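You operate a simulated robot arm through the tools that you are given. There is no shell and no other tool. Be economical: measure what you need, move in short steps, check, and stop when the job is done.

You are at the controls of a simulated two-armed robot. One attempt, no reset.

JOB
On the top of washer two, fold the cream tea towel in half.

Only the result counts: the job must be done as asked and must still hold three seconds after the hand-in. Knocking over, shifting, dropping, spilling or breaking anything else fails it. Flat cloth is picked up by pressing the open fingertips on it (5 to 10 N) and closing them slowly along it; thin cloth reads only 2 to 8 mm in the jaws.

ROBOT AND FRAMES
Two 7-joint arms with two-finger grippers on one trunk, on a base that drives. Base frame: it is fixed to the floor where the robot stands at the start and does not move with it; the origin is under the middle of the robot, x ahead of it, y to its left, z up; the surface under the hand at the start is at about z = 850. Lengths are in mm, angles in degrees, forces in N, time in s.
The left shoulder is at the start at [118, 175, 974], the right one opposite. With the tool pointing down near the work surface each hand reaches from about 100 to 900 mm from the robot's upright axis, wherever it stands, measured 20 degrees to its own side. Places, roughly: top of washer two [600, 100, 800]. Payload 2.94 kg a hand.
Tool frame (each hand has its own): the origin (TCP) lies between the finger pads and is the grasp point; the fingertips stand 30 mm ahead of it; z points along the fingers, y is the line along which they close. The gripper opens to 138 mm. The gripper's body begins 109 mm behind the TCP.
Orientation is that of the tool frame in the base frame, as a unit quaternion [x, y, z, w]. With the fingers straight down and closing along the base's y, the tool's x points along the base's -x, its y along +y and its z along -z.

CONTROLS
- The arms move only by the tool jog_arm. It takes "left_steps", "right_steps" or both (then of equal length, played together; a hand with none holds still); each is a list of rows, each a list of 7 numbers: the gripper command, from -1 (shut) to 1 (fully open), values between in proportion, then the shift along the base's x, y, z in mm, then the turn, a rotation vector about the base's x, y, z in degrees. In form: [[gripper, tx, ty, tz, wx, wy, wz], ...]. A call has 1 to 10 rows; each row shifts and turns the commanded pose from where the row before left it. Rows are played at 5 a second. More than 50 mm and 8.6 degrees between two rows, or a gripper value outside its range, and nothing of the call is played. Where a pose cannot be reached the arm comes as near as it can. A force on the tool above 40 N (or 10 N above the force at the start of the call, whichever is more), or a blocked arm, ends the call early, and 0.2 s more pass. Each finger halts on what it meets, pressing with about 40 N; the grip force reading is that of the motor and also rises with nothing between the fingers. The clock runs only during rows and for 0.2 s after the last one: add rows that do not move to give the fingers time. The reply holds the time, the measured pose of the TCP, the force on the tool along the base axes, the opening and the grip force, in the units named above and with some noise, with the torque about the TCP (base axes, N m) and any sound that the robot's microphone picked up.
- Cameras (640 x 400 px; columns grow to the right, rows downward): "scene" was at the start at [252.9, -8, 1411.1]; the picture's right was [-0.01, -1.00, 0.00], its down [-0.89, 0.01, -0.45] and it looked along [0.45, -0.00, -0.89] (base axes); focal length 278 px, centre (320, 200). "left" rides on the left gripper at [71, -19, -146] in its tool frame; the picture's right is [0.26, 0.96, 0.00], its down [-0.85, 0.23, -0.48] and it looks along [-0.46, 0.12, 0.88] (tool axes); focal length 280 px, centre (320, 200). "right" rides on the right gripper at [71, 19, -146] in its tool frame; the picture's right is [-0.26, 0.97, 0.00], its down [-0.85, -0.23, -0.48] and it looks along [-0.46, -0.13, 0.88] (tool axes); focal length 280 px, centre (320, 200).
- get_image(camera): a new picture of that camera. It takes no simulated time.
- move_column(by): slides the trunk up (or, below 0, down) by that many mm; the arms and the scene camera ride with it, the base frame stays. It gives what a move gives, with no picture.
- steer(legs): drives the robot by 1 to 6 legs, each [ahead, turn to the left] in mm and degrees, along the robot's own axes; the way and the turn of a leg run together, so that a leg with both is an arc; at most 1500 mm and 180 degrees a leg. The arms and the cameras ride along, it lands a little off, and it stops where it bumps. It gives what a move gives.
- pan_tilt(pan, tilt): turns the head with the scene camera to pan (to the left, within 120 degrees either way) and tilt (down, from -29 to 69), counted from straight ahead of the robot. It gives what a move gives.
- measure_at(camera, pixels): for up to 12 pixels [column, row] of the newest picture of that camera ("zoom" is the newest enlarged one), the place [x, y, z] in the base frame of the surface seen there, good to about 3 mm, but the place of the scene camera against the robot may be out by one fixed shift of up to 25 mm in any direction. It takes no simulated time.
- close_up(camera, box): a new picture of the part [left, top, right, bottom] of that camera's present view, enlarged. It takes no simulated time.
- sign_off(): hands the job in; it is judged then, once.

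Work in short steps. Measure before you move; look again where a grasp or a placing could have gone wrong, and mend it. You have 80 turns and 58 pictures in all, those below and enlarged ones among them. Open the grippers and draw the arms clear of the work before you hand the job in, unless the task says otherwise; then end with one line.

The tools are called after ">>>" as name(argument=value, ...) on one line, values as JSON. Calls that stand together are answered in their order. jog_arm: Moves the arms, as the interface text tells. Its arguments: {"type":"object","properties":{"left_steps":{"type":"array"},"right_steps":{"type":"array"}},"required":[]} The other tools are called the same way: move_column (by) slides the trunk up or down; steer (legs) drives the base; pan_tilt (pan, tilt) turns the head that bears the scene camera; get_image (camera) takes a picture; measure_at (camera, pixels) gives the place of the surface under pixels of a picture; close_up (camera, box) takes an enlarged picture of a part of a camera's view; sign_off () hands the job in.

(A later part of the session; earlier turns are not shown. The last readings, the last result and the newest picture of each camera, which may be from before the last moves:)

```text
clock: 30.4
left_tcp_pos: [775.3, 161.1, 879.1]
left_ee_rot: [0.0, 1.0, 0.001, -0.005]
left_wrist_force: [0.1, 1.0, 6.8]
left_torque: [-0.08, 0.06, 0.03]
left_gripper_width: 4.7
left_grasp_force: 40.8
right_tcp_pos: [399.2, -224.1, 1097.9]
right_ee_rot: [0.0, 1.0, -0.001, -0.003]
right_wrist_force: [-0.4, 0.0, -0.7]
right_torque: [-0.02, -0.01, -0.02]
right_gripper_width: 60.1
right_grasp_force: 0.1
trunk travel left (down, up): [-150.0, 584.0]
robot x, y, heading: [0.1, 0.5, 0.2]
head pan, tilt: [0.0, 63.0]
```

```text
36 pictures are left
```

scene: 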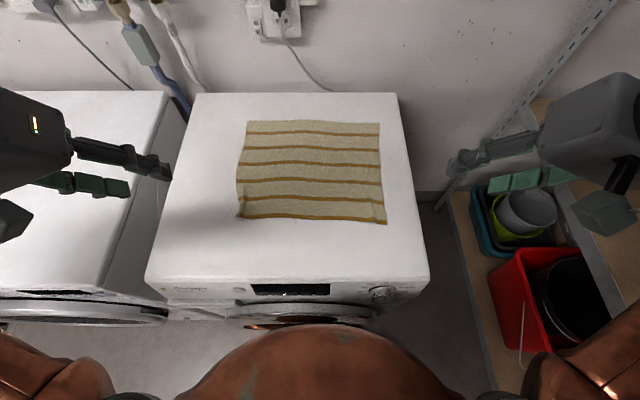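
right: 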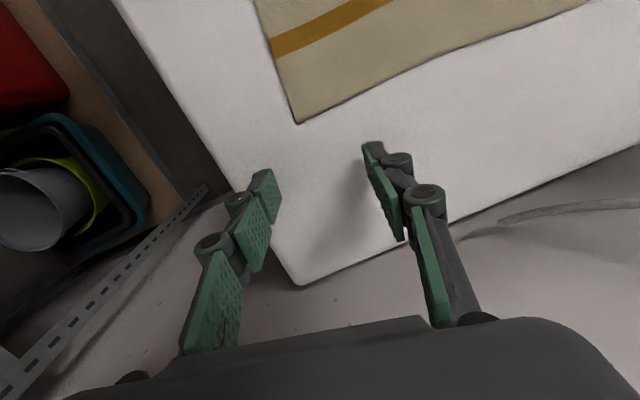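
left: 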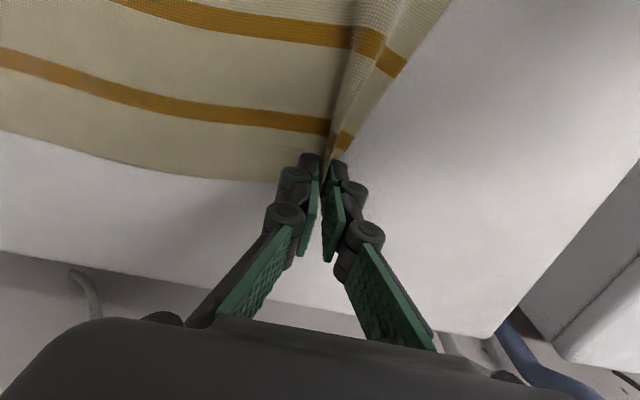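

A solid pinch (4.7 mm) shows in the left jaws. I lift it slowly along an arc to about mid-towel height, keeping slack, then bring the right hand to its own corner.

>>> jog_arm(left_steps=[[-1, 0, 0, 5, 0, 0, 0], [-1, 0, 0, 10, 0, 0, 0], [-1, -5, 0, 13, 0, 0, 0], [-1, -10, 0, 13, 0, 0, 0], [-1, -12, 0, 13, 0, 0, 0], [-1, -13, 0, 12, 0, 0, 0], [-1, -13, 0, 12, 0, 0, 0], [-1, -13, 0, 8, 0, 0, 0], [-1, -13, 0, 6, 0, 0, 0], [-1, -6, 0, 3, 0, 0, 0]])

>>> get_image(camera="scene")

```text
clock: 32.6
left_tcp_pos: [692.5, 160.9, 975.4]
left_ee_rot: [-0.001, 1.0, 0.001, -0.004]
left_wrist_force: [1.0, -0.9, 4.4]
left_torque: [0.03, -0.05, 0.03]
left_gripper_width: 0.2
left_grasp_force: 25.3
right_tcp_pos: [399.9, -223.4, 1098.6]
right_ee_rot: [0.001, 1.0, -0.001, -0.003]
right_wrist_force: [0.1, -1.8, -0.4]
right_torque: [0.01, 0.0, -0.02]
right_gripper_width: 60.0
right_grasp_force: 0.1
trunk travel left (down, up): [-150.0, 584.0]
robot x, y, heading: [-1.9, -2.5, 0.0]
head pan, tilt: [0.0, 63.0]
```

```text
35 pictures are left
```

scene: 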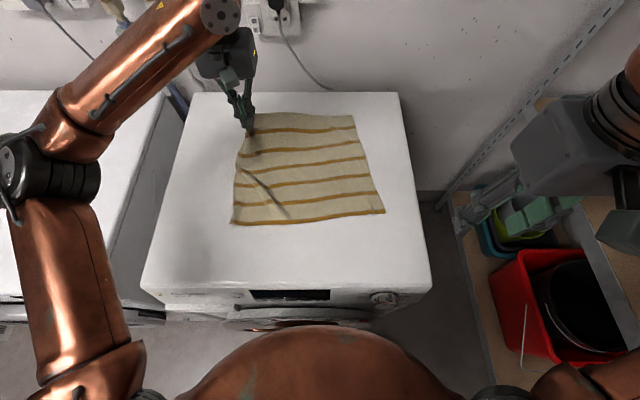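

The left jaws now read 0.2 mm, so the cloth slipped out, and the towel has been dragged a bit. I look closer before regrasping.

>>> close_up(camera="scene", box=[200, 80, 420, 240])

>>> get_image(camera="left")

```text
2.50 times, centred on (310, 160) of scene
```

zoom: 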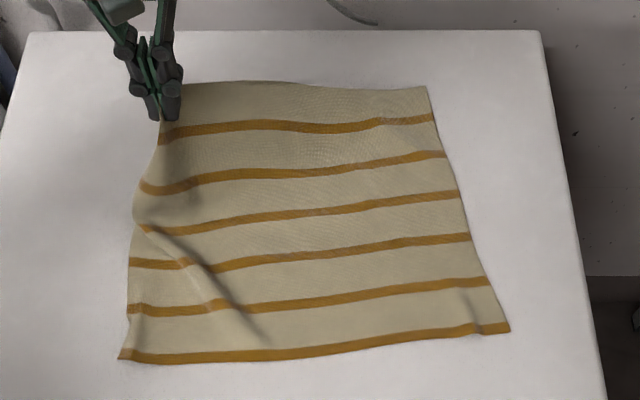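

```text
33 pictures are left
```

left: 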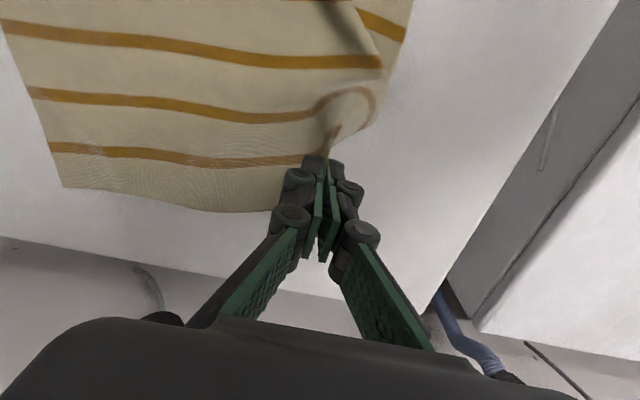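

The cloth still seems to rise to the fingertips at zoom (165,120). I measure its height there to see whether it's held.

>>> measure_at(camera="zoom", pixels=[[175, 105], [175, 125], [150, 180], [185, 145], [220, 90], [300, 85], [425, 90], [505, 330], [122, 357], [145, 220], [180, 180], [240, 130]])

>>> measure_at(camera="left", pixels=[[335, 140], [360, 110], [310, 155], [250, 200], [65, 185], [340, 120]])

```text
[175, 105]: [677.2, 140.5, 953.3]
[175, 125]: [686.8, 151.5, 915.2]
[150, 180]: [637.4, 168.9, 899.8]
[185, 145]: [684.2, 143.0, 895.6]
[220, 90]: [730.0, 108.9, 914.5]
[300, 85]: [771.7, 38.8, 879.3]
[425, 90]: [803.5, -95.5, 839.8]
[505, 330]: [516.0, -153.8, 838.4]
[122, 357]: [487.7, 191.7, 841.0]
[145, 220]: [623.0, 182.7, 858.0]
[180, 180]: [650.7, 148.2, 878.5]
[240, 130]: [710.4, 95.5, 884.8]
```

```text
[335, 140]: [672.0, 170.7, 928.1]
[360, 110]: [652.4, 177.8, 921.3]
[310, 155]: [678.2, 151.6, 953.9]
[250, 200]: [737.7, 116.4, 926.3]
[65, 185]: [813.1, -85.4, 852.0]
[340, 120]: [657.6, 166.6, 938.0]
```

The cloth is held: it rises to z≈950 at the left fingertips. The towel has turned about 11°, with FR now near (811,-86) and NR at (520,-146). I bring the right hand slowly towards a pinch point at (792,-51), yawing by 11.6°.

>>> jog_arm(left_steps=[[-1, 0, 0, 0, 0, 0, 0], [-1, 0, 0, 0, 0, 0, 0], [-1, 0, 0, 0, 0, 0, 0], [-1, 0, 0, 0, 0, 0, 0], [-1, 0, 0, 0, 0, 0, 0], [-1, 0, 0, 0, 0, 0, 0], [-1, 0, 0, 0, 0, 0, 0], [-1, 0, 0, 0, 0, 0, 0], [-1, 0, 0, 0, 0, 0, 0], [-1, 0, 0, 0, 0, 0, 0]], right_steps=[[-0.13, 5, 2, -2, 0, 0, 1.2], [-0.13, 12, 5, -5, 0, 0, 1.2], [-0.13, 16, 7, -7, 0, 0, 1.2], [-0.13, 16, 7, -7, 0, 0, 1.2], [-0.13, 16, 7, -7, 0, 0, 1.2], [-0.13, 16, 7, -7, 0, 0, 1.2], [-0.13, 16, 7, -7, 0, 0, 1.2], [-0.13, 16, 7, -7, 0, 0, 1.2], [-0.13, 14, 6, -6, 0, 0, 1], [-0.13, 12, 5, -5, 0, 0, 1]])

>>> jog_arm(left_steps=[[-1, 0, 0, 0, 0, 0, 0], [-1, 0, 0, 0, 0, 0, 0], [-1, 0, 0, 0, 0, 0, 0], [-1, 0, 0, 0, 0, 0, 0], [-1, 0, 0, 0, 0, 0, 0], [-1, 0, 0, 0, 0, 0, 0], [-1, 0, 0, 0, 0, 0, 0], [-1, 0, 0, 0, 0, 0, 0], [-1, 0, 0, 0, 0, 0, 0], [-1, 0, 0, 0, 0, 0, 0]], right_steps=[[-0.13, 12, 5, -5, 0, 0, 0], [-0.13, 14, 6, -6, 0, 0, 0], [-0.13, 15, 7, -6, 0, 0, 0], [-0.13, 15, 7, -6, 0, 0, 0], [-0.13, 15, 7, -6, 0, 0, 0], [-0.13, 15, 7, -6, 0, 0, 0], [-0.13, 14, 6, -6, 0, 0, 0], [-0.13, 12, 5, -5, 0, 0, 0], [-0.13, 8, 3, -3, 0, 0, 0], [-0.13, 4, 2, -2, 0, 0, 0]])

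```text
clock: 34.8
left_tcp_pos: [691.9, 160.1, 974.5]
left_ee_rot: [0.0, 1.0, 0.001, -0.005]
left_wrist_force: [0.3, -1.3, -1.7]
left_torque: [0.06, -0.03, 0.02]
left_gripper_width: 6.9
left_grasp_force: 39.3
right_tcp_pos: [535.2, -162.9, 1035.3]
right_ee_rot: [-0.101, 0.995, -0.001, -0.002]
right_wrist_force: [-0.1, 0.3, 0.4]
right_torque: [0.01, 0.02, -0.02]
right_gripper_width: 60.1
right_grasp_force: 0.0
trunk travel left (down, up): [-150.0, 584.0]
robot x, y, heading: [0.6, -0.1, 0.5]
head pan, tilt: [0.0, 63.0]
```

```text
clock: 37.0
left_tcp_pos: [702.2, 161.7, 971.3]
left_ee_rot: [-0.001, 1.0, 0.003, -0.009]
left_wrist_force: [-0.6, 0.2, -0.6]
left_torque: [0.0, -0.16, 0.0]
left_gripper_width: 3.8
left_grasp_force: 30.3
right_tcp_pos: [669.6, -110.2, 983.2]
right_ee_rot: [-0.1, 0.995, -0.003, -0.008]
right_wrist_force: [-1.4, -0.1, -0.4]
right_torque: [0.0, -0.17, -0.01]
right_gripper_width: 59.9
right_grasp_force: 0.1
trunk travel left (down, up): [-150.0, 584.0]
robot x, y, heading: [-0.3, -1.6, 0.0]
head pan, tilt: [0.0, 63.0]
```

The left hand drifted from x=692 to 702 with a pitch torque, so two far arms do start to tip the robot. I back the right off, then lay the left corner down. I'll drag the towel towards the robot by its near corners so the far corners come within easy reach.

>>> jog_arm(left_steps=[[-1, -3, 0, 0, 0, 0, 0], [-1, -3, 0, 0, 0, 0, 0], [-1, 0, 0, 0, 0, 0, 0], [-1, 0, 0, 0, 0, 0, 0], [-1, 0, 0, 0, 0, 0, 0], [-1, 0, 0, 0, 0, 0, 0], [-1, 0, 0, 0, 0, 0, 0], [-1, 0, 0, 0, 0, 0, 0], [-1, 0, 0, 0, 0, 0, 0], [-1, 0, 0, 0, 0, 0, 0]], right_steps=[[-0.13, -5, 0, 1, 0, 0, 0], [-0.13, -10, 0, 2, 0, 0, 0], [-0.13, -14, 0, 2, 0, 0, -1.6], [-0.13, -15, 0, 2, 0, 0, -1.6], [-0.13, -15, 0, 2, 0, 0, -1.6], [-0.13, -15, 0, 2, 0, 0, -1.6], [-0.13, -15, 0, 2, 0, 0, -1.6], [-0.13, -15, 0, 2, 0, 0, -1.6], [-0.13, -13, 0, 2, 0, 0, -1], [-0.13, -8, 0, 1, 0, 0, -1]])

>>> jog_arm(left_steps=[[-1, 3, 2, -8, 0, 0, 0], [-1, 5, 3, -10, 0, 0, 0], [-1, 5, 3, -11, 0, 0, 0], [-1, 5, 3, -11, 0, 0, 0], [-1, 5, 3, -11, 0, 0, 0], [-1, 5, 2, -11, 0, 0, 0], [-1, 5, 0, -10, 0, 0, 0], [-1, 3, 0, -8, 0, 0, 0], [-1, 0, 0, -4, 0, 0, 0], [-1, 0, 0, 0, 0, 0, 0]])

```text
clock: 37.5
left_tcp_pos: [675.9, 172.6, 990.1]
left_ee_rot: [-0.029, 1.0, -0.004, 0.001]
left_wrist_force: [-0.1, -0.7, 3.4]
left_torque: [0.2, -0.02, 0.02]
left_gripper_width: 1.9
left_grasp_force: 35.5
right_tcp_pos: [637.0, -117.0, 1000.9]
right_ee_rot: [-0.083, 0.997, -0.001, 0.006]
right_wrist_force: [-0.2, -0.4, 0.1]
right_torque: [0.07, -0.01, 0.0]
right_gripper_width: 60.0
right_grasp_force: 0.1
trunk travel left (down, up): [-150.0, 584.0]
robot x, y, heading: [-3.2, -1.8, 0.2]
head pan, tilt: [0.0, 63.0]
stopped in row 2 (left hand): the arm was blocked; the commanded pose is now the measured one
```

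```text
clock: 37.9
left_tcp_pos: [641.4, 193.3, 1031.4]
left_ee_rot: [-0.059, 0.997, -0.029, 0.029]
left_wrist_force: [1.5, 0.6, -0.5]
left_torque: [0.01, 0.0, -0.01]
left_gripper_width: 1.3
left_grasp_force: 25.6
right_tcp_pos: [596.3, -128.0, 1042.6]
right_ee_rot: [-0.073, 0.996, 0.015, 0.039]
right_wrist_force: [1.3, -0.7, -1.0]
right_torque: [0.06, 0.09, 0.03]
right_gripper_width: 60.0
right_grasp_force: 0.1
trunk travel left (down, up): [-150.0, 584.0]
robot x, y, heading: [3.1, 1.0, 0.3]
head pan, tilt: [0.0, 63.0]
stopped in row 1 (left hand): the arm was blocked; the commanded pose is now the measured one
```

It rocked again, so I let it settle with neutral head commands before doing anything else.

>>> pan_tilt(pan=0, tilt=63)

>>> pan_tilt(pan=0, tilt=63)

>>> pan_tilt(pan=0, tilt=63)

>>> pan_tilt(pan=0, tilt=63)

>>> pan_tilt(pan=0, tilt=63)

>>> get_image(camera="scene")

```text
clock: 38.5
left_tcp_pos: [607.5, 192.0, 1041.6]
left_ee_rot: [-0.056, 0.997, -0.026, 0.038]
left_wrist_force: [2.1, -1.0, 4.6]
left_torque: [0.13, 0.19, 0.02]
left_gripper_width: 2.0
left_grasp_force: 34.8
right_tcp_pos: [562.7, -127.8, 1050.4]
right_ee_rot: [-0.075, 0.996, 0.011, 0.048]
right_wrist_force: [0.1, -0.2, -0.1]
right_torque: [-0.03, 0.0, -0.03]
right_gripper_width: 60.1
right_grasp_force: 0.1
trunk travel left (down, up): [-150.0, 584.0]
robot x, y, heading: [-0.9, -2.7, -0.1]
head pan, tilt: [0.0, 63.0]
```

```text
clock: 39.1
left_tcp_pos: [577.1, 179.0, 1041.3]
left_ee_rot: [-0.031, 0.998, -0.009, 0.051]
left_wrist_force: [0.4, -0.3, 1.9]
left_torque: [-0.05, 0.09, 0.02]
left_gripper_width: 7.4
left_grasp_force: 37.0
right_tcp_pos: [533.7, -120.3, 1050.4]
right_ee_rot: [-0.084, 0.995, -0.001, 0.055]
right_wrist_force: [0.1, 0.0, 2.6]
right_torque: [0.03, 0.05, 0.03]
right_gripper_width: 60.0
right_grasp_force: 0.0
trunk travel left (down, up): [-150.0, 584.0]
robot x, y, heading: [1.8, -0.2, -0.0]
head pan, tilt: [0.0, 63.0]
```

```text
clock: 39.7
left_tcp_pos: [613.1, 178.5, 1022.2]
left_ee_rot: [-0.034, 0.999, -0.007, 0.031]
left_wrist_force: [-2.5, -0.4, -0.7]
left_torque: [-0.03, -0.19, 0.0]
left_gripper_width: 4.3
left_grasp_force: 30.5
right_tcp_pos: [571.7, -120.4, 1033.8]
right_ee_rot: [-0.083, 0.996, -0.002, 0.037]
right_wrist_force: [-1.6, -0.7, -0.2]
right_torque: [0.01, -0.14, 0.0]
right_gripper_width: 60.0
right_grasp_force: 0.0
trunk travel left (down, up): [-150.0, 584.0]
robot x, y, heading: [-2.7, 0.1, 0.1]
head pan, tilt: [0.0, 63.0]
```

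```text
clock: 40.3
left_tcp_pos: [589.9, 179.5, 1031.0]
left_ee_rot: [-0.034, 0.998, -0.008, 0.046]
left_wrist_force: [3.6, -0.7, 2.2]
left_torque: [0.11, 0.17, 0.07]
left_gripper_width: 0.1
left_grasp_force: 25.6
right_tcp_pos: [547.1, -122.3, 1042.1]
right_ee_rot: [-0.082, 0.995, -0.002, 0.049]
right_wrist_force: [1.7, 0.3, -0.3]
right_torque: [0.0, 0.11, -0.01]
right_gripper_width: 60.0
right_grasp_force: 0.2
trunk travel left (down, up): [-150.0, 584.0]
robot x, y, heading: [0.7, 1.6, 0.1]
head pan, tilt: [0.0, 63.0]
```

```text
clock: 40.9
left_tcp_pos: [605.8, 178.0, 1024.9]
left_ee_rot: [-0.033, 0.999, -0.01, 0.033]
left_wrist_force: [0.7, -1.7, -1.5]
left_torque: [0.06, 0.11, 0.01]
left_gripper_width: 6.1
left_grasp_force: 42.2
right_tcp_pos: [563.0, -120.0, 1036.3]
right_ee_rot: [-0.083, 0.996, 0.0, 0.039]
right_wrist_force: [-0.2, 0.3, -0.8]
right_torque: [0.0, 0.06, 0.03]
right_gripper_width: 60.0
right_grasp_force: 0.2
trunk travel left (down, up): [-150.0, 584.0]
robot x, y, heading: [3.7, -1.8, 0.2]
head pan, tilt: [0.0, 63.0]
```

```text
32 pictures are left
```

scene: 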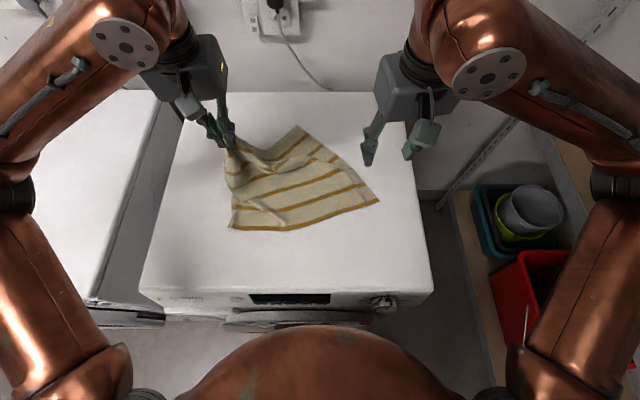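

Settled; the left still holds its corner (606,178,1025), and FR now lies at (300,128). I measure the cloth.

>>> measure_at(camera="scene", pixels=[[299, 130], [376, 200], [231, 226], [228, 150], [260, 160], [275, 145], [330, 155], [228, 180]])

>>> close_up(camera="scene", box=[180, 100, 400, 240])

```text
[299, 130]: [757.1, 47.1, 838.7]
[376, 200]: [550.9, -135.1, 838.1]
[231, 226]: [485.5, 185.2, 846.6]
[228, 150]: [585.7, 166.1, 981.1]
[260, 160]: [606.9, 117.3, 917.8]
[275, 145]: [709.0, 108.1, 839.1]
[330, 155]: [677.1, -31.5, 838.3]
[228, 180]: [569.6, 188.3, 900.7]
```

```text
2.86 times, centred on (290, 170) of scene
```

zoom: 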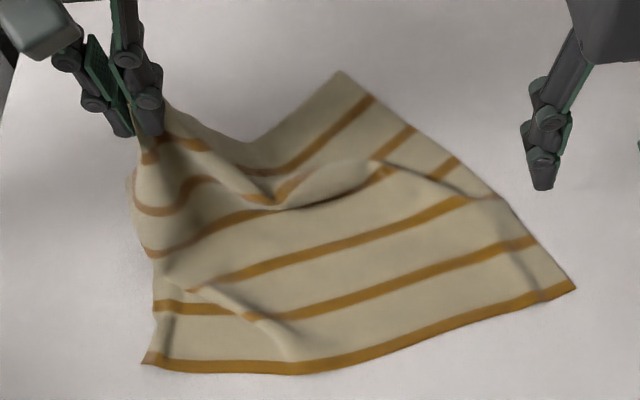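

FR is at (762,55), NR (556,-127) and NL (490,193). This helps: if the left draws back to (520,185), the right can reach the FR pinch at about (729,76) without tipping. I draw the left back and straighten it.

>>> jog_arm(left_steps=[[-1, -4, 0, -3, 0.1, 0.5, -0.5], [-1, -8, 1, -6, 0.1, 0.5, -0.5], [-1, -11, 1, -8, 0.1, 0.5, -0.5], [-1, -11, 1, -8, 0.1, 0.5, -0.5], [-1, -11, 1, -8, 0.1, 0.5, -0.5], [-1, -11, 1, -8, 0.1, 0.5, -0.5], [-1, -11, 1, -8, 0.1, 0.5, -0.5], [-1, -11, 1, -8, 0.1, 0.3, -0.3], [-1, -6, 0, -5, 0, 0, 0], [-1, -2, 0, -3, 0, 0, 0]], right_steps=[[-0.13, 0, 0, 0, 0, 0.5, 1], [-0.13, 0, 0, 0, 0, 0.5, 2], [-0.13, 0, 0, 0, 0, 0.5, 2.5], [-0.13, 0, 0, 0, 0, 0.5, 2.5], [-0.13, 0, 0, 0, 0, 0.5, 2.5], [-0.13, 0, 0, 0, 0, 0.5, 2.5], [-0.13, 0, 0, 0, 0, 0.5, 2.5], [-0.13, 0, 0, 0, 0, 0.5, 2.5], [-0.13, 0, 0, 0, 0, 0.5, 2.5], [-0.13, 0, 0, 0, 0, 0, 2]])

>>> get_image(camera="scene")

```text
clock: 43.1
left_tcp_pos: [514.2, 185.5, 962.9]
left_ee_rot: [0.0, 1.0, -0.005, 0.004]
left_wrist_force: [0.6, 0.1, -0.3]
left_torque: [-0.05, 0.06, 0.02]
left_gripper_width: 4.5
left_grasp_force: 30.7
right_tcp_pos: [558.1, -119.0, 1036.8]
right_ee_rot: [-0.276, 0.961, 0.011, 0.001]
right_wrist_force: [0.1, 0.4, -0.7]
right_torque: [0.0, 0.07, -0.02]
right_gripper_width: 60.0
right_grasp_force: 0.0
trunk travel left (down, up): [-150.0, 584.0]
robot x, y, heading: [2.3, 0.1, -0.1]
head pan, tilt: [0.0, 63.0]
```

```text
30 pictures are left
```

scene: 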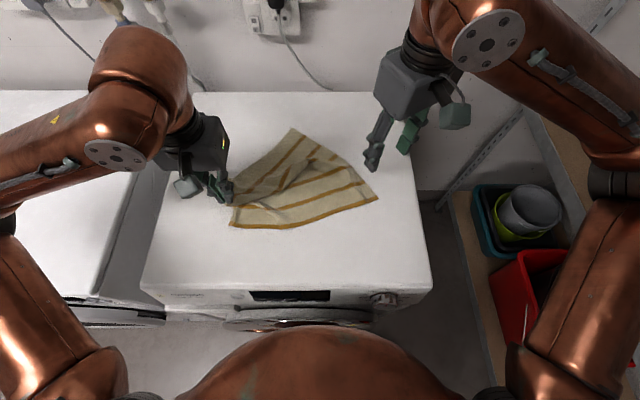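

>>> close_up(camera="scene", box=[180, 100, 400, 240])

>>> measure_at(camera="zoom", pixels=[[316, 84], [280, 110], [250, 140], [200, 190], [350, 110], [380, 130], [320, 110], [300, 140], [570, 285], [150, 355]])

```text
2.86 times, centred on (290, 170) of scene
```

zoom: 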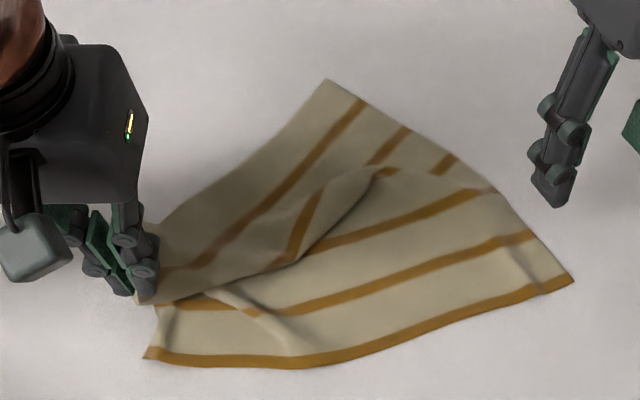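

```text
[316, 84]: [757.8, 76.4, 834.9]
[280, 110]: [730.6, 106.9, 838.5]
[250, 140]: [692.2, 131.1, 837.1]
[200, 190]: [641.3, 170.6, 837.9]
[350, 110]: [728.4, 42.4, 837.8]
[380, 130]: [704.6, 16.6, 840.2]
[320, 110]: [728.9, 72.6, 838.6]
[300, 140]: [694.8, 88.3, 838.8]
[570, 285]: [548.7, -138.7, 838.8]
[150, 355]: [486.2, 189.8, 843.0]
```

FR is at about (760,74) with the far edge running at 48° to +y. The right pinch goes at (725,90), and I approach it slowly with more yaw.

>>> jog_arm(right_steps=[[-0.13, 4, 5, -3, 0, 0, 1], [-0.13, 7, 9, -5, 0, 0, 1.5], [-0.13, 9, 12, -6, 0, 0, 1.5], [-0.13, 10, 13, -6, 0, 0, 1.5], [-0.13, 10, 13, -6, 0, 0, 1.5], [-0.13, 10, 13, -6, 0, 0, 1.5], [-0.13, 10, 13, -6, 0, 0, 1.5], [-0.13, 10, 12, -6, 0, 0, 1.5], [-0.13, 8, 9, -5, 0, 0, 1.5], [-0.13, 5, 5, -3, 0, 0, 1]])

>>> get_image(camera="scene")

```text
clock: 45.3
left_tcp_pos: [512.6, 185.1, 964.4]
left_ee_rot: [0.0, 1.0, -0.004, 0.005]
left_wrist_force: [0.6, 1.3, 4.4]
left_torque: [0.01, 0.07, 0.01]
left_gripper_width: 1.4
left_grasp_force: 34.6
right_tcp_pos: [641.3, -14.8, 987.8]
right_ee_rot: [-0.39, 0.921, 0.01, 0.002]
right_wrist_force: [-0.1, 0.6, -0.2]
right_torque: [-0.01, -0.03, 0.0]
right_gripper_width: 60.1
right_grasp_force: 0.1
trunk travel left (down, up): [-150.0, 584.0]
robot x, y, heading: [0.8, 1.6, 0.3]
head pan, tilt: [0.0, 63.0]
```

```text
28 pictures are left
```

scene: 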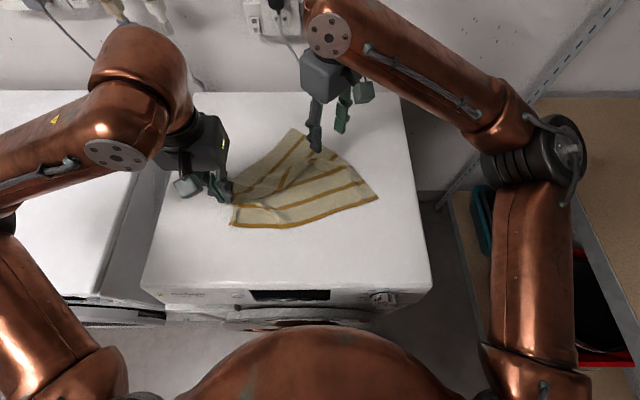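

There's clearance between the arms and no rocking. I go the rest of the way to above the pinch point.

>>> jog_arm(right_steps=[[-0.13, 4, 5, -3, 0, 0, 0], [-0.13, 7, 9, -5, 0, 0, 0], [-0.13, 9, 12, -6, 0, 0, 0], [-0.13, 10, 13, -6, 0, 0, 0], [-0.13, 10, 13, -6, 0, 0, 0], [-0.13, 10, 13, -6, 0, 0, 0], [-0.13, 10, 13, -6, 0, 0, 0], [-0.13, 10, 12, -6, 0, 0, 0], [-0.13, 8, 9, -5, 0, 0, 0], [-0.13, 5, 5, -5, 0, 0, 0]])

>>> get_image(camera="right")

```text
clock: 47.5
left_tcp_pos: [512.9, 184.2, 964.5]
left_ee_rot: [-0.001, 1.0, -0.004, 0.005]
left_wrist_force: [1.7, 0.5, 4.0]
left_torque: [-0.1, 0.09, -0.01]
left_gripper_width: 1.6
left_grasp_force: 34.8
right_tcp_pos: [721.2, 91.1, 934.5]
right_ee_rot: [-0.39, 0.921, 0.011, 0.002]
right_wrist_force: [-0.3, 0.0, 1.5]
right_torque: [-0.02, -0.01, 0.0]
right_gripper_width: 60.4
right_grasp_force: 0.0
trunk travel left (down, up): [-150.0, 584.0]
robot x, y, heading: [-2.4, 0.7, 0.2]
head pan, tilt: [0.0, 63.0]
```

```text
27 pictures are left
```

right: 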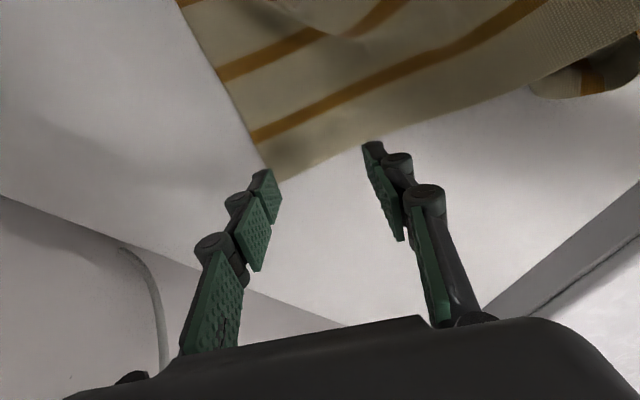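

>>> measure_at(camera="right", pixels=[[279, 174], [320, 162], [350, 148], [400, 128], [450, 112], [255, 130], [230, 85]])

```text
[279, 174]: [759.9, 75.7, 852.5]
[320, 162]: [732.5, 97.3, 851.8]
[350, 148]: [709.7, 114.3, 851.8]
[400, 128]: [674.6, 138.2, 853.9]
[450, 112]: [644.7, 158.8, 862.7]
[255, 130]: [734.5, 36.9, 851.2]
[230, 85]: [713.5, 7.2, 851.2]
```

The pinch point refines to (724,89). I go down to just above contact, with 5° more yaw.

>>> jog_arm(right_steps=[[-0.13, 1, -1, -6, 0, 0, 2], [-0.13, 1, -1, -10, 0, 0, 2], [-0.13, 1, 0, -10, 0, 0, 1], [-0.13, 0, 0, -10, 0, 0, 0], [-0.13, 0, 0, -8, 0, 0, 0], [-0.13, 0, 0, -4, 0, 0, 0], [-0.13, 0, 0, -2, 0, 0, 0], [-0.13, 0, 0, 0, 0, 0, 0]])

```text
clock: 49.3
left_tcp_pos: [512.5, 185.8, 963.8]
left_ee_rot: [0.0, 1.0, -0.003, 0.005]
left_wrist_force: [0.9, 1.3, 4.8]
left_torque: [0.01, 0.0, 0.04]
left_gripper_width: 1.5
left_grasp_force: 33.9
right_tcp_pos: [724.8, 87.2, 882.9]
right_ee_rot: [-0.431, 0.902, 0.011, 0.001]
right_wrist_force: [-0.3, -0.2, -0.4]
right_torque: [-0.04, 0.04, -0.06]
right_gripper_width: 60.1
right_grasp_force: 0.1
trunk travel left (down, up): [-150.0, 584.0]
robot x, y, heading: [4.1, 0.7, -0.0]
head pan, tilt: [0.0, 63.0]
```

>>> jog_arm(right_steps=[[-0.13, 0, 0, -1.3, 0, 0, 0], [-0.13, 0, 0, -1.3, 0, 0, 0], [-0.13, 0, 0, -0.9, 0, 0, 0], [-0.13, 0, 0, 0, 0, 0, 0]])

```text
clock: 50.3
left_tcp_pos: [513.3, 186.2, 965.3]
left_ee_rot: [0.001, 1.0, -0.004, 0.006]
left_wrist_force: [-0.1, 0.0, 3.2]
left_torque: [-0.12, 0.03, -0.02]
left_gripper_width: 1.6
left_grasp_force: 34.0
right_tcp_pos: [724.7, 85.8, 880.6]
right_ee_rot: [-0.43, 0.903, 0.011, 0.003]
right_wrist_force: [1.4, -1.1, 11.1]
right_torque: [-0.33, -0.25, 0.02]
right_gripper_width: 60.0
right_grasp_force: 2.2
trunk travel left (down, up): [-150.0, 584.0]
robot x, y, heading: [2.3, 4.1, 0.5]
head pan, tilt: [0.0, 63.0]
```

Contact is at about 11 N. I ease off a fraction and close slowly.

>>> jog_arm(right_steps=[[-0.22, 0, 0, 0.3, 0, 0, 0], [-0.32, 0, 0, 0, 0, 0, 0], [-0.42, 0, 0, 0, 0, 0, 0], [-0.52, 0, 0, 0, 0, 0, 0], [-0.62, 0, 0, 0, 0, 0, 0], [-0.72, 0, 0, 0, 0, 0, 0], [-0.82, 0, 0, 0, 0, 0, 0], [-0.92, 0, 0, 0, 0, 0, 0], [-1, 0, 0, 0, 0, 0, 0], [-1, 0, 0, 0, 0, 0, 0]])

>>> get_image(camera="right")

>>> get_image(camera="left")

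```text
clock: 52.5
left_tcp_pos: [512.4, 186.3, 964.3]
left_ee_rot: [0.0, 1.0, -0.003, 0.005]
left_wrist_force: [2.7, 2.1, 5.9]
left_torque: [0.05, 0.0, 0.0]
left_gripper_width: 0.5
left_grasp_force: 30.2
right_tcp_pos: [724.5, 86.8, 879.6]
right_ee_rot: [-0.431, 0.902, 0.011, 0.002]
right_wrist_force: [1.5, -0.9, -0.5]
right_torque: [0.02, 0.08, 0.01]
right_gripper_width: 5.9
right_grasp_force: 42.0
trunk travel left (down, up): [-150.0, 584.0]
robot x, y, heading: [3.5, 0.3, 0.1]
head pan, tilt: [0.0, 63.0]
```

```text
26 pictures are left
```

right: 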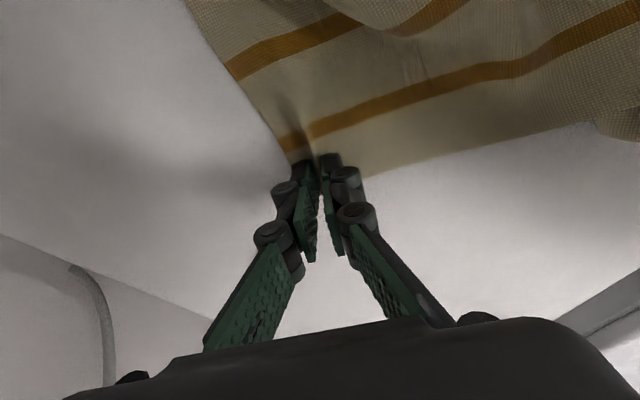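

```text
25 pictures are left
```

left: 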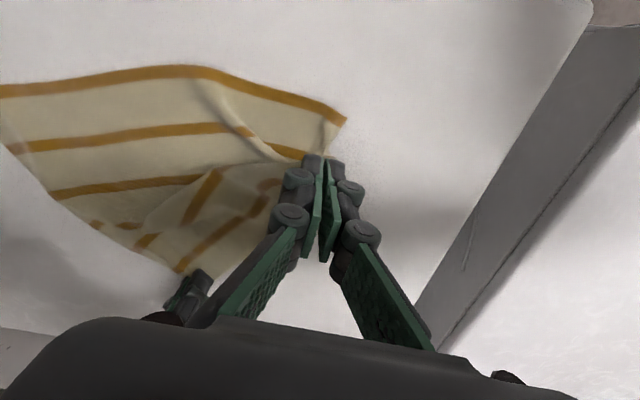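

Both pinches hold (right 5.9 mm). I lift the right corner slowly and start swinging it towards the right side, unwinding its yaw.

>>> jog_arm(left_steps=[[-1, 0, 0, 0, 0, 0, 0], [-1, 0, 0, 0, 0, 0, 0], [-1, 0, 0, 0, 0, 0, 0.5], [-1, 0, 0, 0, 0, 0, 1], [-1, 0, 0, 0, 0, 0, 1], [-1, 0, 0, 0, 0, 0, 1], [-1, 0, 0, 0, 0, 0, 1], [-1, 0, 0, 0, 0, 0, 1], [-1, 0, 0, 0, 0, 0, 1], [-1, 0, 0, 0, 0, 0, 0]], right_steps=[[-1, 0, 0, 5, 0, 0, 0], [-1, 0, 0, 9, 0, 0, 0], [-1, -3, -3, 11, 0, 0, -1.5], [-1, -6, -6, 11, 0, 0, -2.5], [-1, -8, -9, 11, 0, 0, -2.5], [-1, -8, -10, 11, 0, 0, -2.5], [-1, -8, -10, 11, 0, 0, -2.5], [-1, -8, -10, 11, 0, 0, -2.5], [-1, -8, -10, 8, 0, 0, -2.5], [-1, -5, -6, 4, 0, 0, -2]])

>>> get_image(camera="scene")

```text
clock: 54.7
left_tcp_pos: [512.6, 184.5, 962.8]
left_ee_rot: [-0.056, 0.998, -0.003, 0.005]
left_wrist_force: [0.8, 0.0, -2.2]
left_torque: [0.04, 0.04, 0.03]
left_gripper_width: 5.2
left_grasp_force: 41.8
right_tcp_pos: [670.1, 21.8, 972.5]
right_ee_rot: [-0.279, 0.96, 0.011, 0.003]
right_wrist_force: [-0.7, -0.2, -1.0]
right_torque: [-0.01, -0.01, 0.02]
right_gripper_width: 2.6
right_grasp_force: 30.1
trunk travel left (down, up): [-150.0, 584.0]
robot x, y, heading: [1.7, -2.8, -0.3]
head pan, tilt: [0.0, 63.0]
```

```text
24 pictures are left
```

scene: 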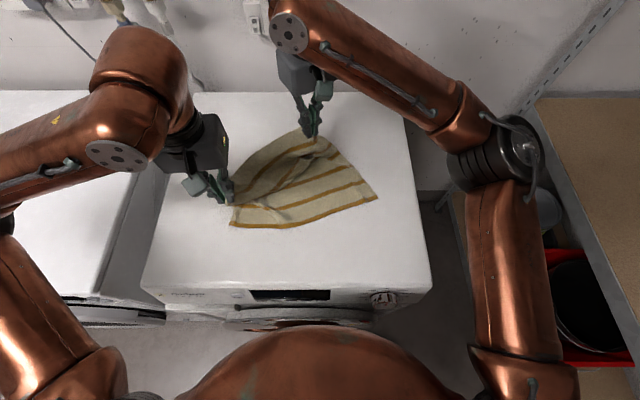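

Right corner comes along. I carry on the swing to above the right half of the towel.

>>> jog_arm(left_steps=[[-1, 0, 0, 0, 0, 0, 0], [-1, 0, 0, 0, 0, 0, 0.5], [-1, 0, 0, 0, 0, 0, 0.5], [-1, 0, 0, 0, 0, 0, 0.5], [-1, 0, 0, 0, 0, 0, 0.5], [-1, 0, 0, 0, 0, 0, 0.5], [-1, 0, 0, 0, 0, 0, 0.5], [-1, 0, 0, 0, 0, 0, 0.5], [-1, 0, 0, 0, 0, 0, 0.5], [-1, 0, 0, 0, 0, 0, 0]], right_steps=[[-1, -4, -5, 0, 0, 0, -1], [-1, -7, -9, 0, 0, 0, -2], [-1, -8, -11, 0, 0, 0, -2], [-1, -8, -12, 0, 0, 0, -2], [-1, -8, -12, 0, 0, 0, -2], [-1, -8, -12, 0, 0, 0, -2], [-1, -8, -12, 0, 0, 0, -2], [-1, -8, -11, 0, 0, 0, -2], [-1, -6, -8, 0, 0, 0, -2], [-1, -4, -5, 0, 0, 0, -1]])

>>> get_image(camera="scene")

>>> get_image(camera="right")

```text
clock: 56.9
left_tcp_pos: [510.9, 183.6, 964.0]
left_ee_rot: [-0.091, 0.996, -0.003, 0.005]
left_wrist_force: [1.4, -6.6, -2.1]
left_torque: [-0.63, -0.06, -0.1]
left_gripper_width: 2.0
left_grasp_force: 28.7
right_tcp_pos: [601.6, -74.7, 971.8]
right_ee_rot: [-0.126, 0.992, 0.012, 0.006]
right_wrist_force: [-3.1, 4.1, 1.3]
right_torque: [0.1, 0.03, 0.06]
right_gripper_width: 3.0
right_grasp_force: 28.8
trunk travel left (down, up): [-150.0, 584.0]
robot x, y, heading: [-1.5, 0.8, 0.2]
head pan, tilt: [0.0, 63.0]
```

```text
23 pictures are left
```

scene: 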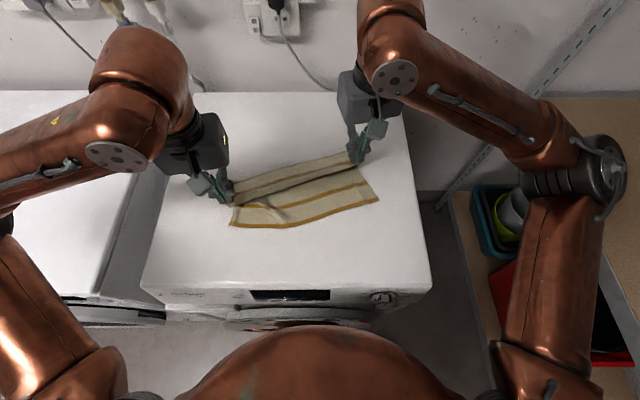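

```text
22 pictures are left
```

right: 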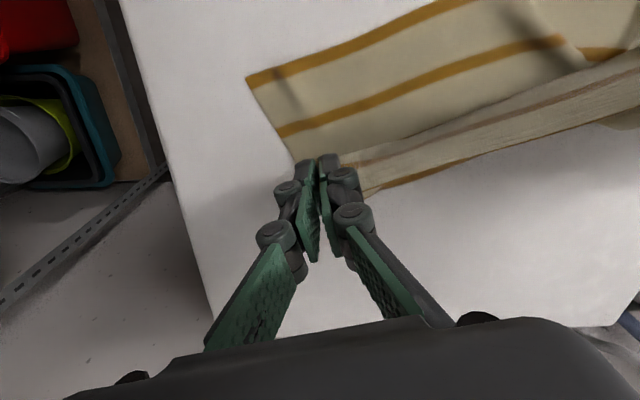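

The far edge now hangs straight between both hands with 6 N of tension, so I slacken it. I bring the line parallel to the near edge, and tilt both hands 40° back towards the robot so the held edge will turn over on laying.

>>> jog_arm(left_steps=[[-1, 0, -5, 0, 0, 0, 0], [-1, 0, -3, 0, 0.8, -3.9, 0], [-1, 0, -2, 0, 0.8, -3.9, 0], [-1, 0, -2, 0, 0.8, -3.9, 0], [-1, 0, -2, 0, 0.8, -3.9, 0], [-1, 0, -2, 0, 0.8, -3.9, 0], [-1, 0, 0, 0, 0.8, -3.9, 0], [-1, 0, 0, 0, 0.8, -3.9, 0], [-1, 0, 0, 0, 0.8, -3.9, 0], [-1, 0, 0, 0, 0, 0, 0]], right_steps=[[-1, -2, 0, 0, 0, 0, 0], [-1, -3, -1, 0, 0.8, -3.9, 0], [-1, -3, -2, 0, 0.8, -3.9, 0], [-1, -3, -2, 0, 0.8, -3.9, 0], [-1, -3, -2, 0, 0.8, -3.9, 0], [-1, -3, -2, 0, 0.8, -3.9, 0], [-1, -3, -2, 0, 0.8, -3.9, 0], [-1, -3, -2, 0, 0.8, -3.9, 0], [-1, 0, -1, 0, 0.8, -3.9, 0], [-1, 0, 0, 0, 0, 0, 0]])

>>> get_image(camera="scene")

```text
clock: 59.1
left_tcp_pos: [512.4, 167.7, 965.9]
left_ee_rot: [-0.09, 0.973, 0.022, 0.209]
left_wrist_force: [-0.5, -5.2, 3.9]
left_torque: [-0.03, -0.03, -0.08]
left_gripper_width: 2.1
left_grasp_force: 34.7
left hand out of reach, approached as far as the arm can: row 8, 9
right_tcp_pos: [578.3, -89.1, 974.1]
right_ee_rot: [-0.124, 0.952, 0.031, 0.279]
right_wrist_force: [-0.9, 3.4, -1.8]
right_torque: [0.1, 0.05, 0.14]
right_gripper_width: 4.1
right_grasp_force: 29.7
trunk travel left (down, up): [-150.0, 584.0]
robot x, y, heading: [1.9, -0.4, 0.1]
head pan, tilt: [0.0, 63.0]
```

```text
21 pictures are left
```

scene: 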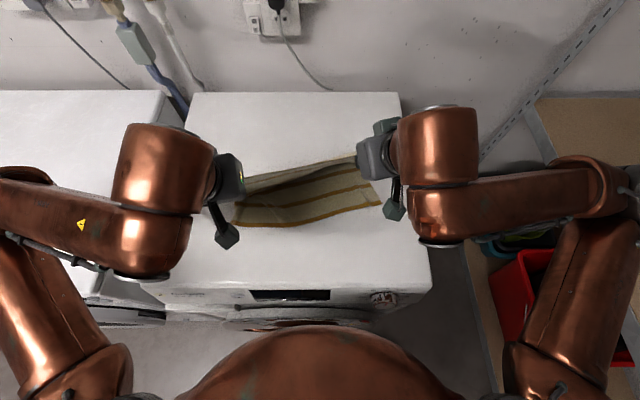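

The left could tilt only 24° and the right 32°, which is enough. I lower both slowly to just above the near edge, slackening a little in y.

>>> jog_arm(left_steps=[[-1, -1, -1, -4, 0, 0, 0], [-1, -2, -1, -8, 0, 0, 0], [-1, -2, 0, -10, 0, 0, 0], [-1, -2, 0, -10, 0, 0, 0], [-1, -2, 0, -10, 0, 0, 0], [-1, -2, 0, -10, 0, 0, 0], [-1, -2, 0, -10, 0, 0, 0], [-1, -2, 0, -8, 0, 0, 0], [-1, -2, 0, -5, 0, 0, 0], [-1, 0, 0, 0, 0, 0, 0]], right_steps=[[-1, -2, 1, -4, 0, 0, 0], [-1, -4, 1, -8, 0, 0, 0], [-1, -4, 0, -11, 0, 0, 0], [-1, -4, 0, -11, 0, 0, 0], [-1, -4, 0, -11, 0, 0, 0], [-1, -4, 0, -11, 0, 0, 0], [-1, -4, 0, -10, 0, 0, 0], [-1, -4, 0, -10, 0, 0, 0], [-1, -3, 0, -7, 0, 0, 0], [-1, 0, 0, 0, 0, 0, 0]])

>>> get_image(camera="left")

>>> get_image(camera="right")

```text
clock: 61.3
left_tcp_pos: [532.8, 158.5, 928.3]
left_ee_rot: [-0.088, 0.974, 0.021, 0.208]
left_wrist_force: [2.1, 1.0, -1.5]
left_torque: [-0.07, 0.08, -0.05]
left_gripper_width: 6.6
left_grasp_force: 41.4
left hand out of reach, approached as far as the arm can: row 1, 2, 3, 4, 5, 6, 7, 8, 9
right_tcp_pos: [566.3, -88.4, 926.1]
right_ee_rot: [-0.122, 0.953, 0.031, 0.277]
right_wrist_force: [0.9, -0.1, 0.7]
right_torque: [0.12, 0.15, 0.12]
right_gripper_width: 4.4
right_grasp_force: 40.9
right hand out of reach, approached as far as the arm can: row 5, 6, 7, 8, 9
trunk travel left (down, up): [-150.0, 584.0]
robot x, y, heading: [3.6, -2.6, 0.2]
head pan, tilt: [0.0, 63.0]
```

```text
20 pictures are left
```

left: 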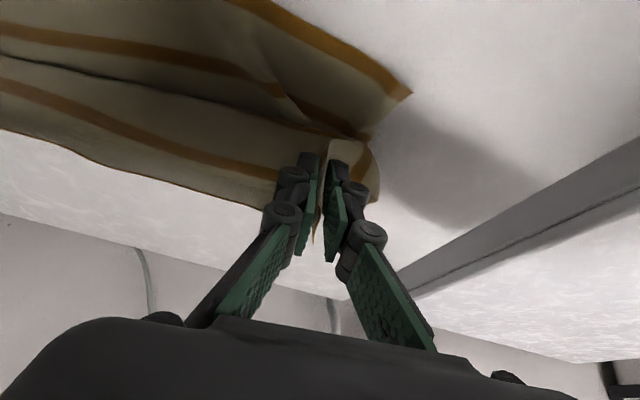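

```text
19 pictures are left
```

right: 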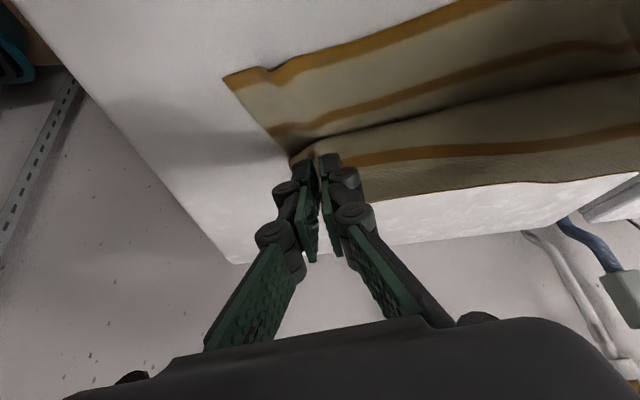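

With this tilt the arms can't get lower or nearer, so I take out about 16° of tilt and the arms should then settle onto the commanded low pose.

>>> jog_arm(left_steps=[[-1, 0, 0, 0, -0.4, 1.9, 0], [-1, 0, 0, 0, -0.4, 1.9, 0], [-1, 0, 0, 0, -0.4, 1.9, 0], [-1, 0, 0, 0, -0.4, 1.9, 0], [-1, 0, 0, 0, -0.4, 1.9, 0], [-1, 0, 0, 0, -0.4, 1.9, 0], [-1, 0, 0, 0, -0.4, 1.9, 0], [-1, 0, 0, 0, -0.4, 1.9, 0], [-1, 0, 0, 0, 0, 0, 0]], right_steps=[[-1, 0, 0, 0, -0.4, 1.9, 0], [-1, 0, 0, 0, -0.4, 1.9, 0], [-1, 0, 0, 0, -0.4, 1.9, 0], [-1, 0, 0, 0, -0.4, 1.9, 0], [-1, 0, 0, 0, -0.4, 1.9, 0], [-1, 0, 0, 0, -0.4, 1.9, 0], [-1, 0, 0, 0, -0.4, 1.9, 0], [-1, 0, 0, 0, -0.4, 1.9, 0], [-1, 0, 0, 0, 0, 0, 0]])

```text
clock: 63.3
left_tcp_pos: [534.7, 159.3, 928.2]
left_ee_rot: [-0.092, 0.993, 0.005, 0.077]
left_wrist_force: [0.3, -2.2, 0.0]
left_torque: [-0.09, 0.0, -0.05]
left_gripper_width: 3.5
left_grasp_force: 30.2
right_tcp_pos: [567.6, -89.4, 927.1]
right_ee_rot: [-0.126, 0.981, 0.021, 0.146]
right_wrist_force: [0.0, 4.0, 0.2]
right_torque: [-0.11, -0.01, 0.0]
right_gripper_width: 4.1
right_grasp_force: 40.1
trunk travel left (down, up): [-150.0, 584.0]
robot x, y, heading: [2.1, 0.7, -0.2]
head pan, tilt: [0.0, 63.0]
```

The commanded pose follows the measured one, and tilts are now 9° and 17°. I lower both to about z=888 and a bit nearer.

>>> jog_arm(left_steps=[[-1, -2, 0, -2, 0, 0, 0], [-1, -4, 0, -5, 0, 0, 0], [-1, -5, 0, -6, 0, 0, 0], [-1, -5, 0, -6, 0, 0, 0], [-1, -5, 0, -6, 0, 0, 0], [-1, -5, 0, -6, 0, 0, 0], [-1, -4, 0, -5, 0, 0, 0], [-1, -3, 0, -3, 0, 0, 0], [-1, -2, 0, -1, 0, 0, 0], [-1, 0, 0, 0, 0, 0, 0]], right_steps=[[-1, -1, 0, -2, 0, 0, 0], [-1, -2, 0, -5, 0, 0, 0], [-1, -3, 0, -6, 0, 0, 0], [-1, -3, 0, -6, 0, 0, 0], [-1, -3, 0, -6, 0, 0, 0], [-1, -3, 0, -6, 0, 0, 0], [-1, -2, 0, -5, 0, 0, 0], [-1, -1, 0, -3, 0, 0, 0], [-1, 0, 0, 0, 0, 0, 0], [-1, 0, 0, 0, 0, 0, 0]])

>>> get_image(camera="scene")

>>> get_image(camera="left")

>>> get_image(camera="right")

```text
clock: 65.5
left_tcp_pos: [500.4, 159.0, 888.1]
left_ee_rot: [-0.091, 0.993, 0.005, 0.076]
left_wrist_force: [0.9, -4.5, 3.9]
left_torque: [-0.08, -0.09, -0.1]
left_gripper_width: 1.1
left_grasp_force: 32.1
right_tcp_pos: [549.5, -89.5, 887.8]
right_ee_rot: [-0.126, 0.981, 0.021, 0.148]
right_wrist_force: [-1.3, 3.4, 4.2]
right_torque: [0.25, 0.03, 0.13]
right_gripper_width: 0.3
right_grasp_force: 27.2
trunk travel left (down, up): [-150.0, 584.0]
robot x, y, heading: [0.8, 0.8, -0.0]
head pan, tilt: [0.0, 63.0]
```

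```text
18 pictures are left
```

scene: 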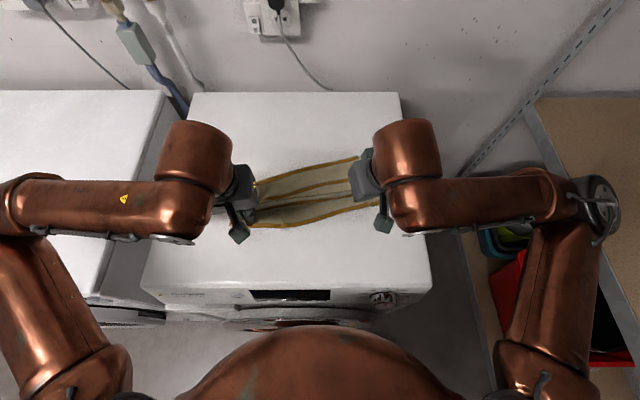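

```text
17 pictures are left
```

left: 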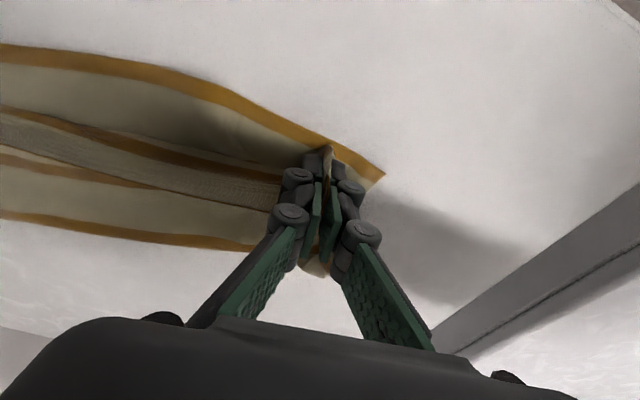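

```text
16 pictures are left
```

right: 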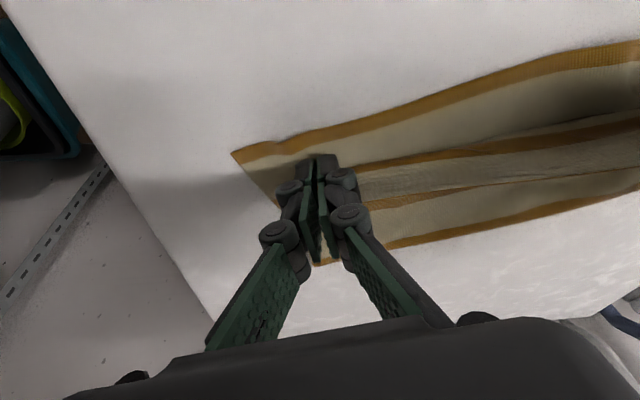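

The held edge stands just above the near edge on both sides, with the right one slightly short. I bring the right 10 mm nearer, lower both 3 mm, and open gently.

>>> jog_arm(left_steps=[[-1, -1, 0, -1, 0, 0, 0], [-1, 0, 0, -1, 0, 0, 0], [-1, 0, 0, -1, 0, 0, 0], [-0.9, 0, 0, 0, 0, 0, 0], [-0.8, 0, 0, 0, 0, 0, 0], [-0.7, 0, 0, 0, 0, 0, 0], [-0.6, 0, 0, 0, 0, 0, 0], [-0.5, 0, 0, 0, 0, 0, 0], [-0.5, 0, 0, 0, 0, 0, 0]], right_steps=[[-1, -4, 0, -1, 0, 0, 0], [-1, -4, 0, -1, 0, 0, 0], [-1, -2, 0, -1, 0, 0, 0], [-0.9, 0, 0, 0, 0, 0, 0], [-0.8, 0, 0, 0, 0, 0, 0], [-0.7, 0, 0, 0, 0, 0, 0], [-0.6, 0, 0, 0, 0, 0, 0], [-0.5, 0, 0, 0, 0, 0, 0], [-0.5, 0, 0, 0, 0, 0, 0]])

>>> get_image(camera="left")

>>> get_image(camera="right")

```text
clock: 67.5
left_tcp_pos: [501.0, 159.3, 884.5]
left_ee_rot: [-0.091, 0.993, 0.005, 0.076]
left_wrist_force: [-0.3, 0.4, 0.0]
left_torque: [0.02, 0.02, 0.0]
left_gripper_width: 34.4
left_grasp_force: 0.0
right_tcp_pos: [538.9, -91.0, 884.7]
right_ee_rot: [-0.126, 0.981, 0.02, 0.147]
right_wrist_force: [0.5, -0.1, 0.6]
right_torque: [-0.01, 0.03, -0.03]
right_gripper_width: 34.5
right_grasp_force: 0.0
trunk travel left (down, up): [-150.0, 584.0]
robot x, y, heading: [2.7, 2.3, -0.0]
head pan, tilt: [0.0, 63.0]
```

```text
15 pictures are left
```

left: 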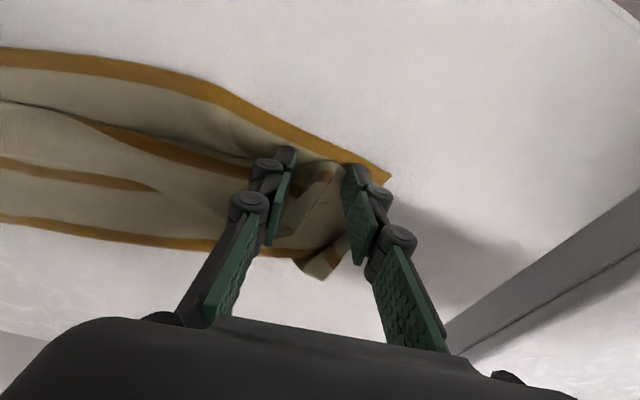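

```text
14 pictures are left
```

right: 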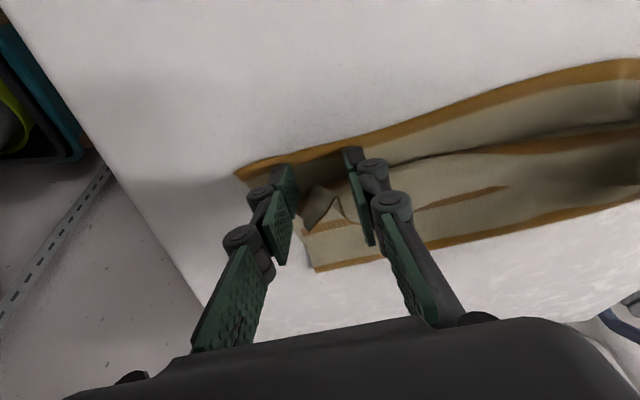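

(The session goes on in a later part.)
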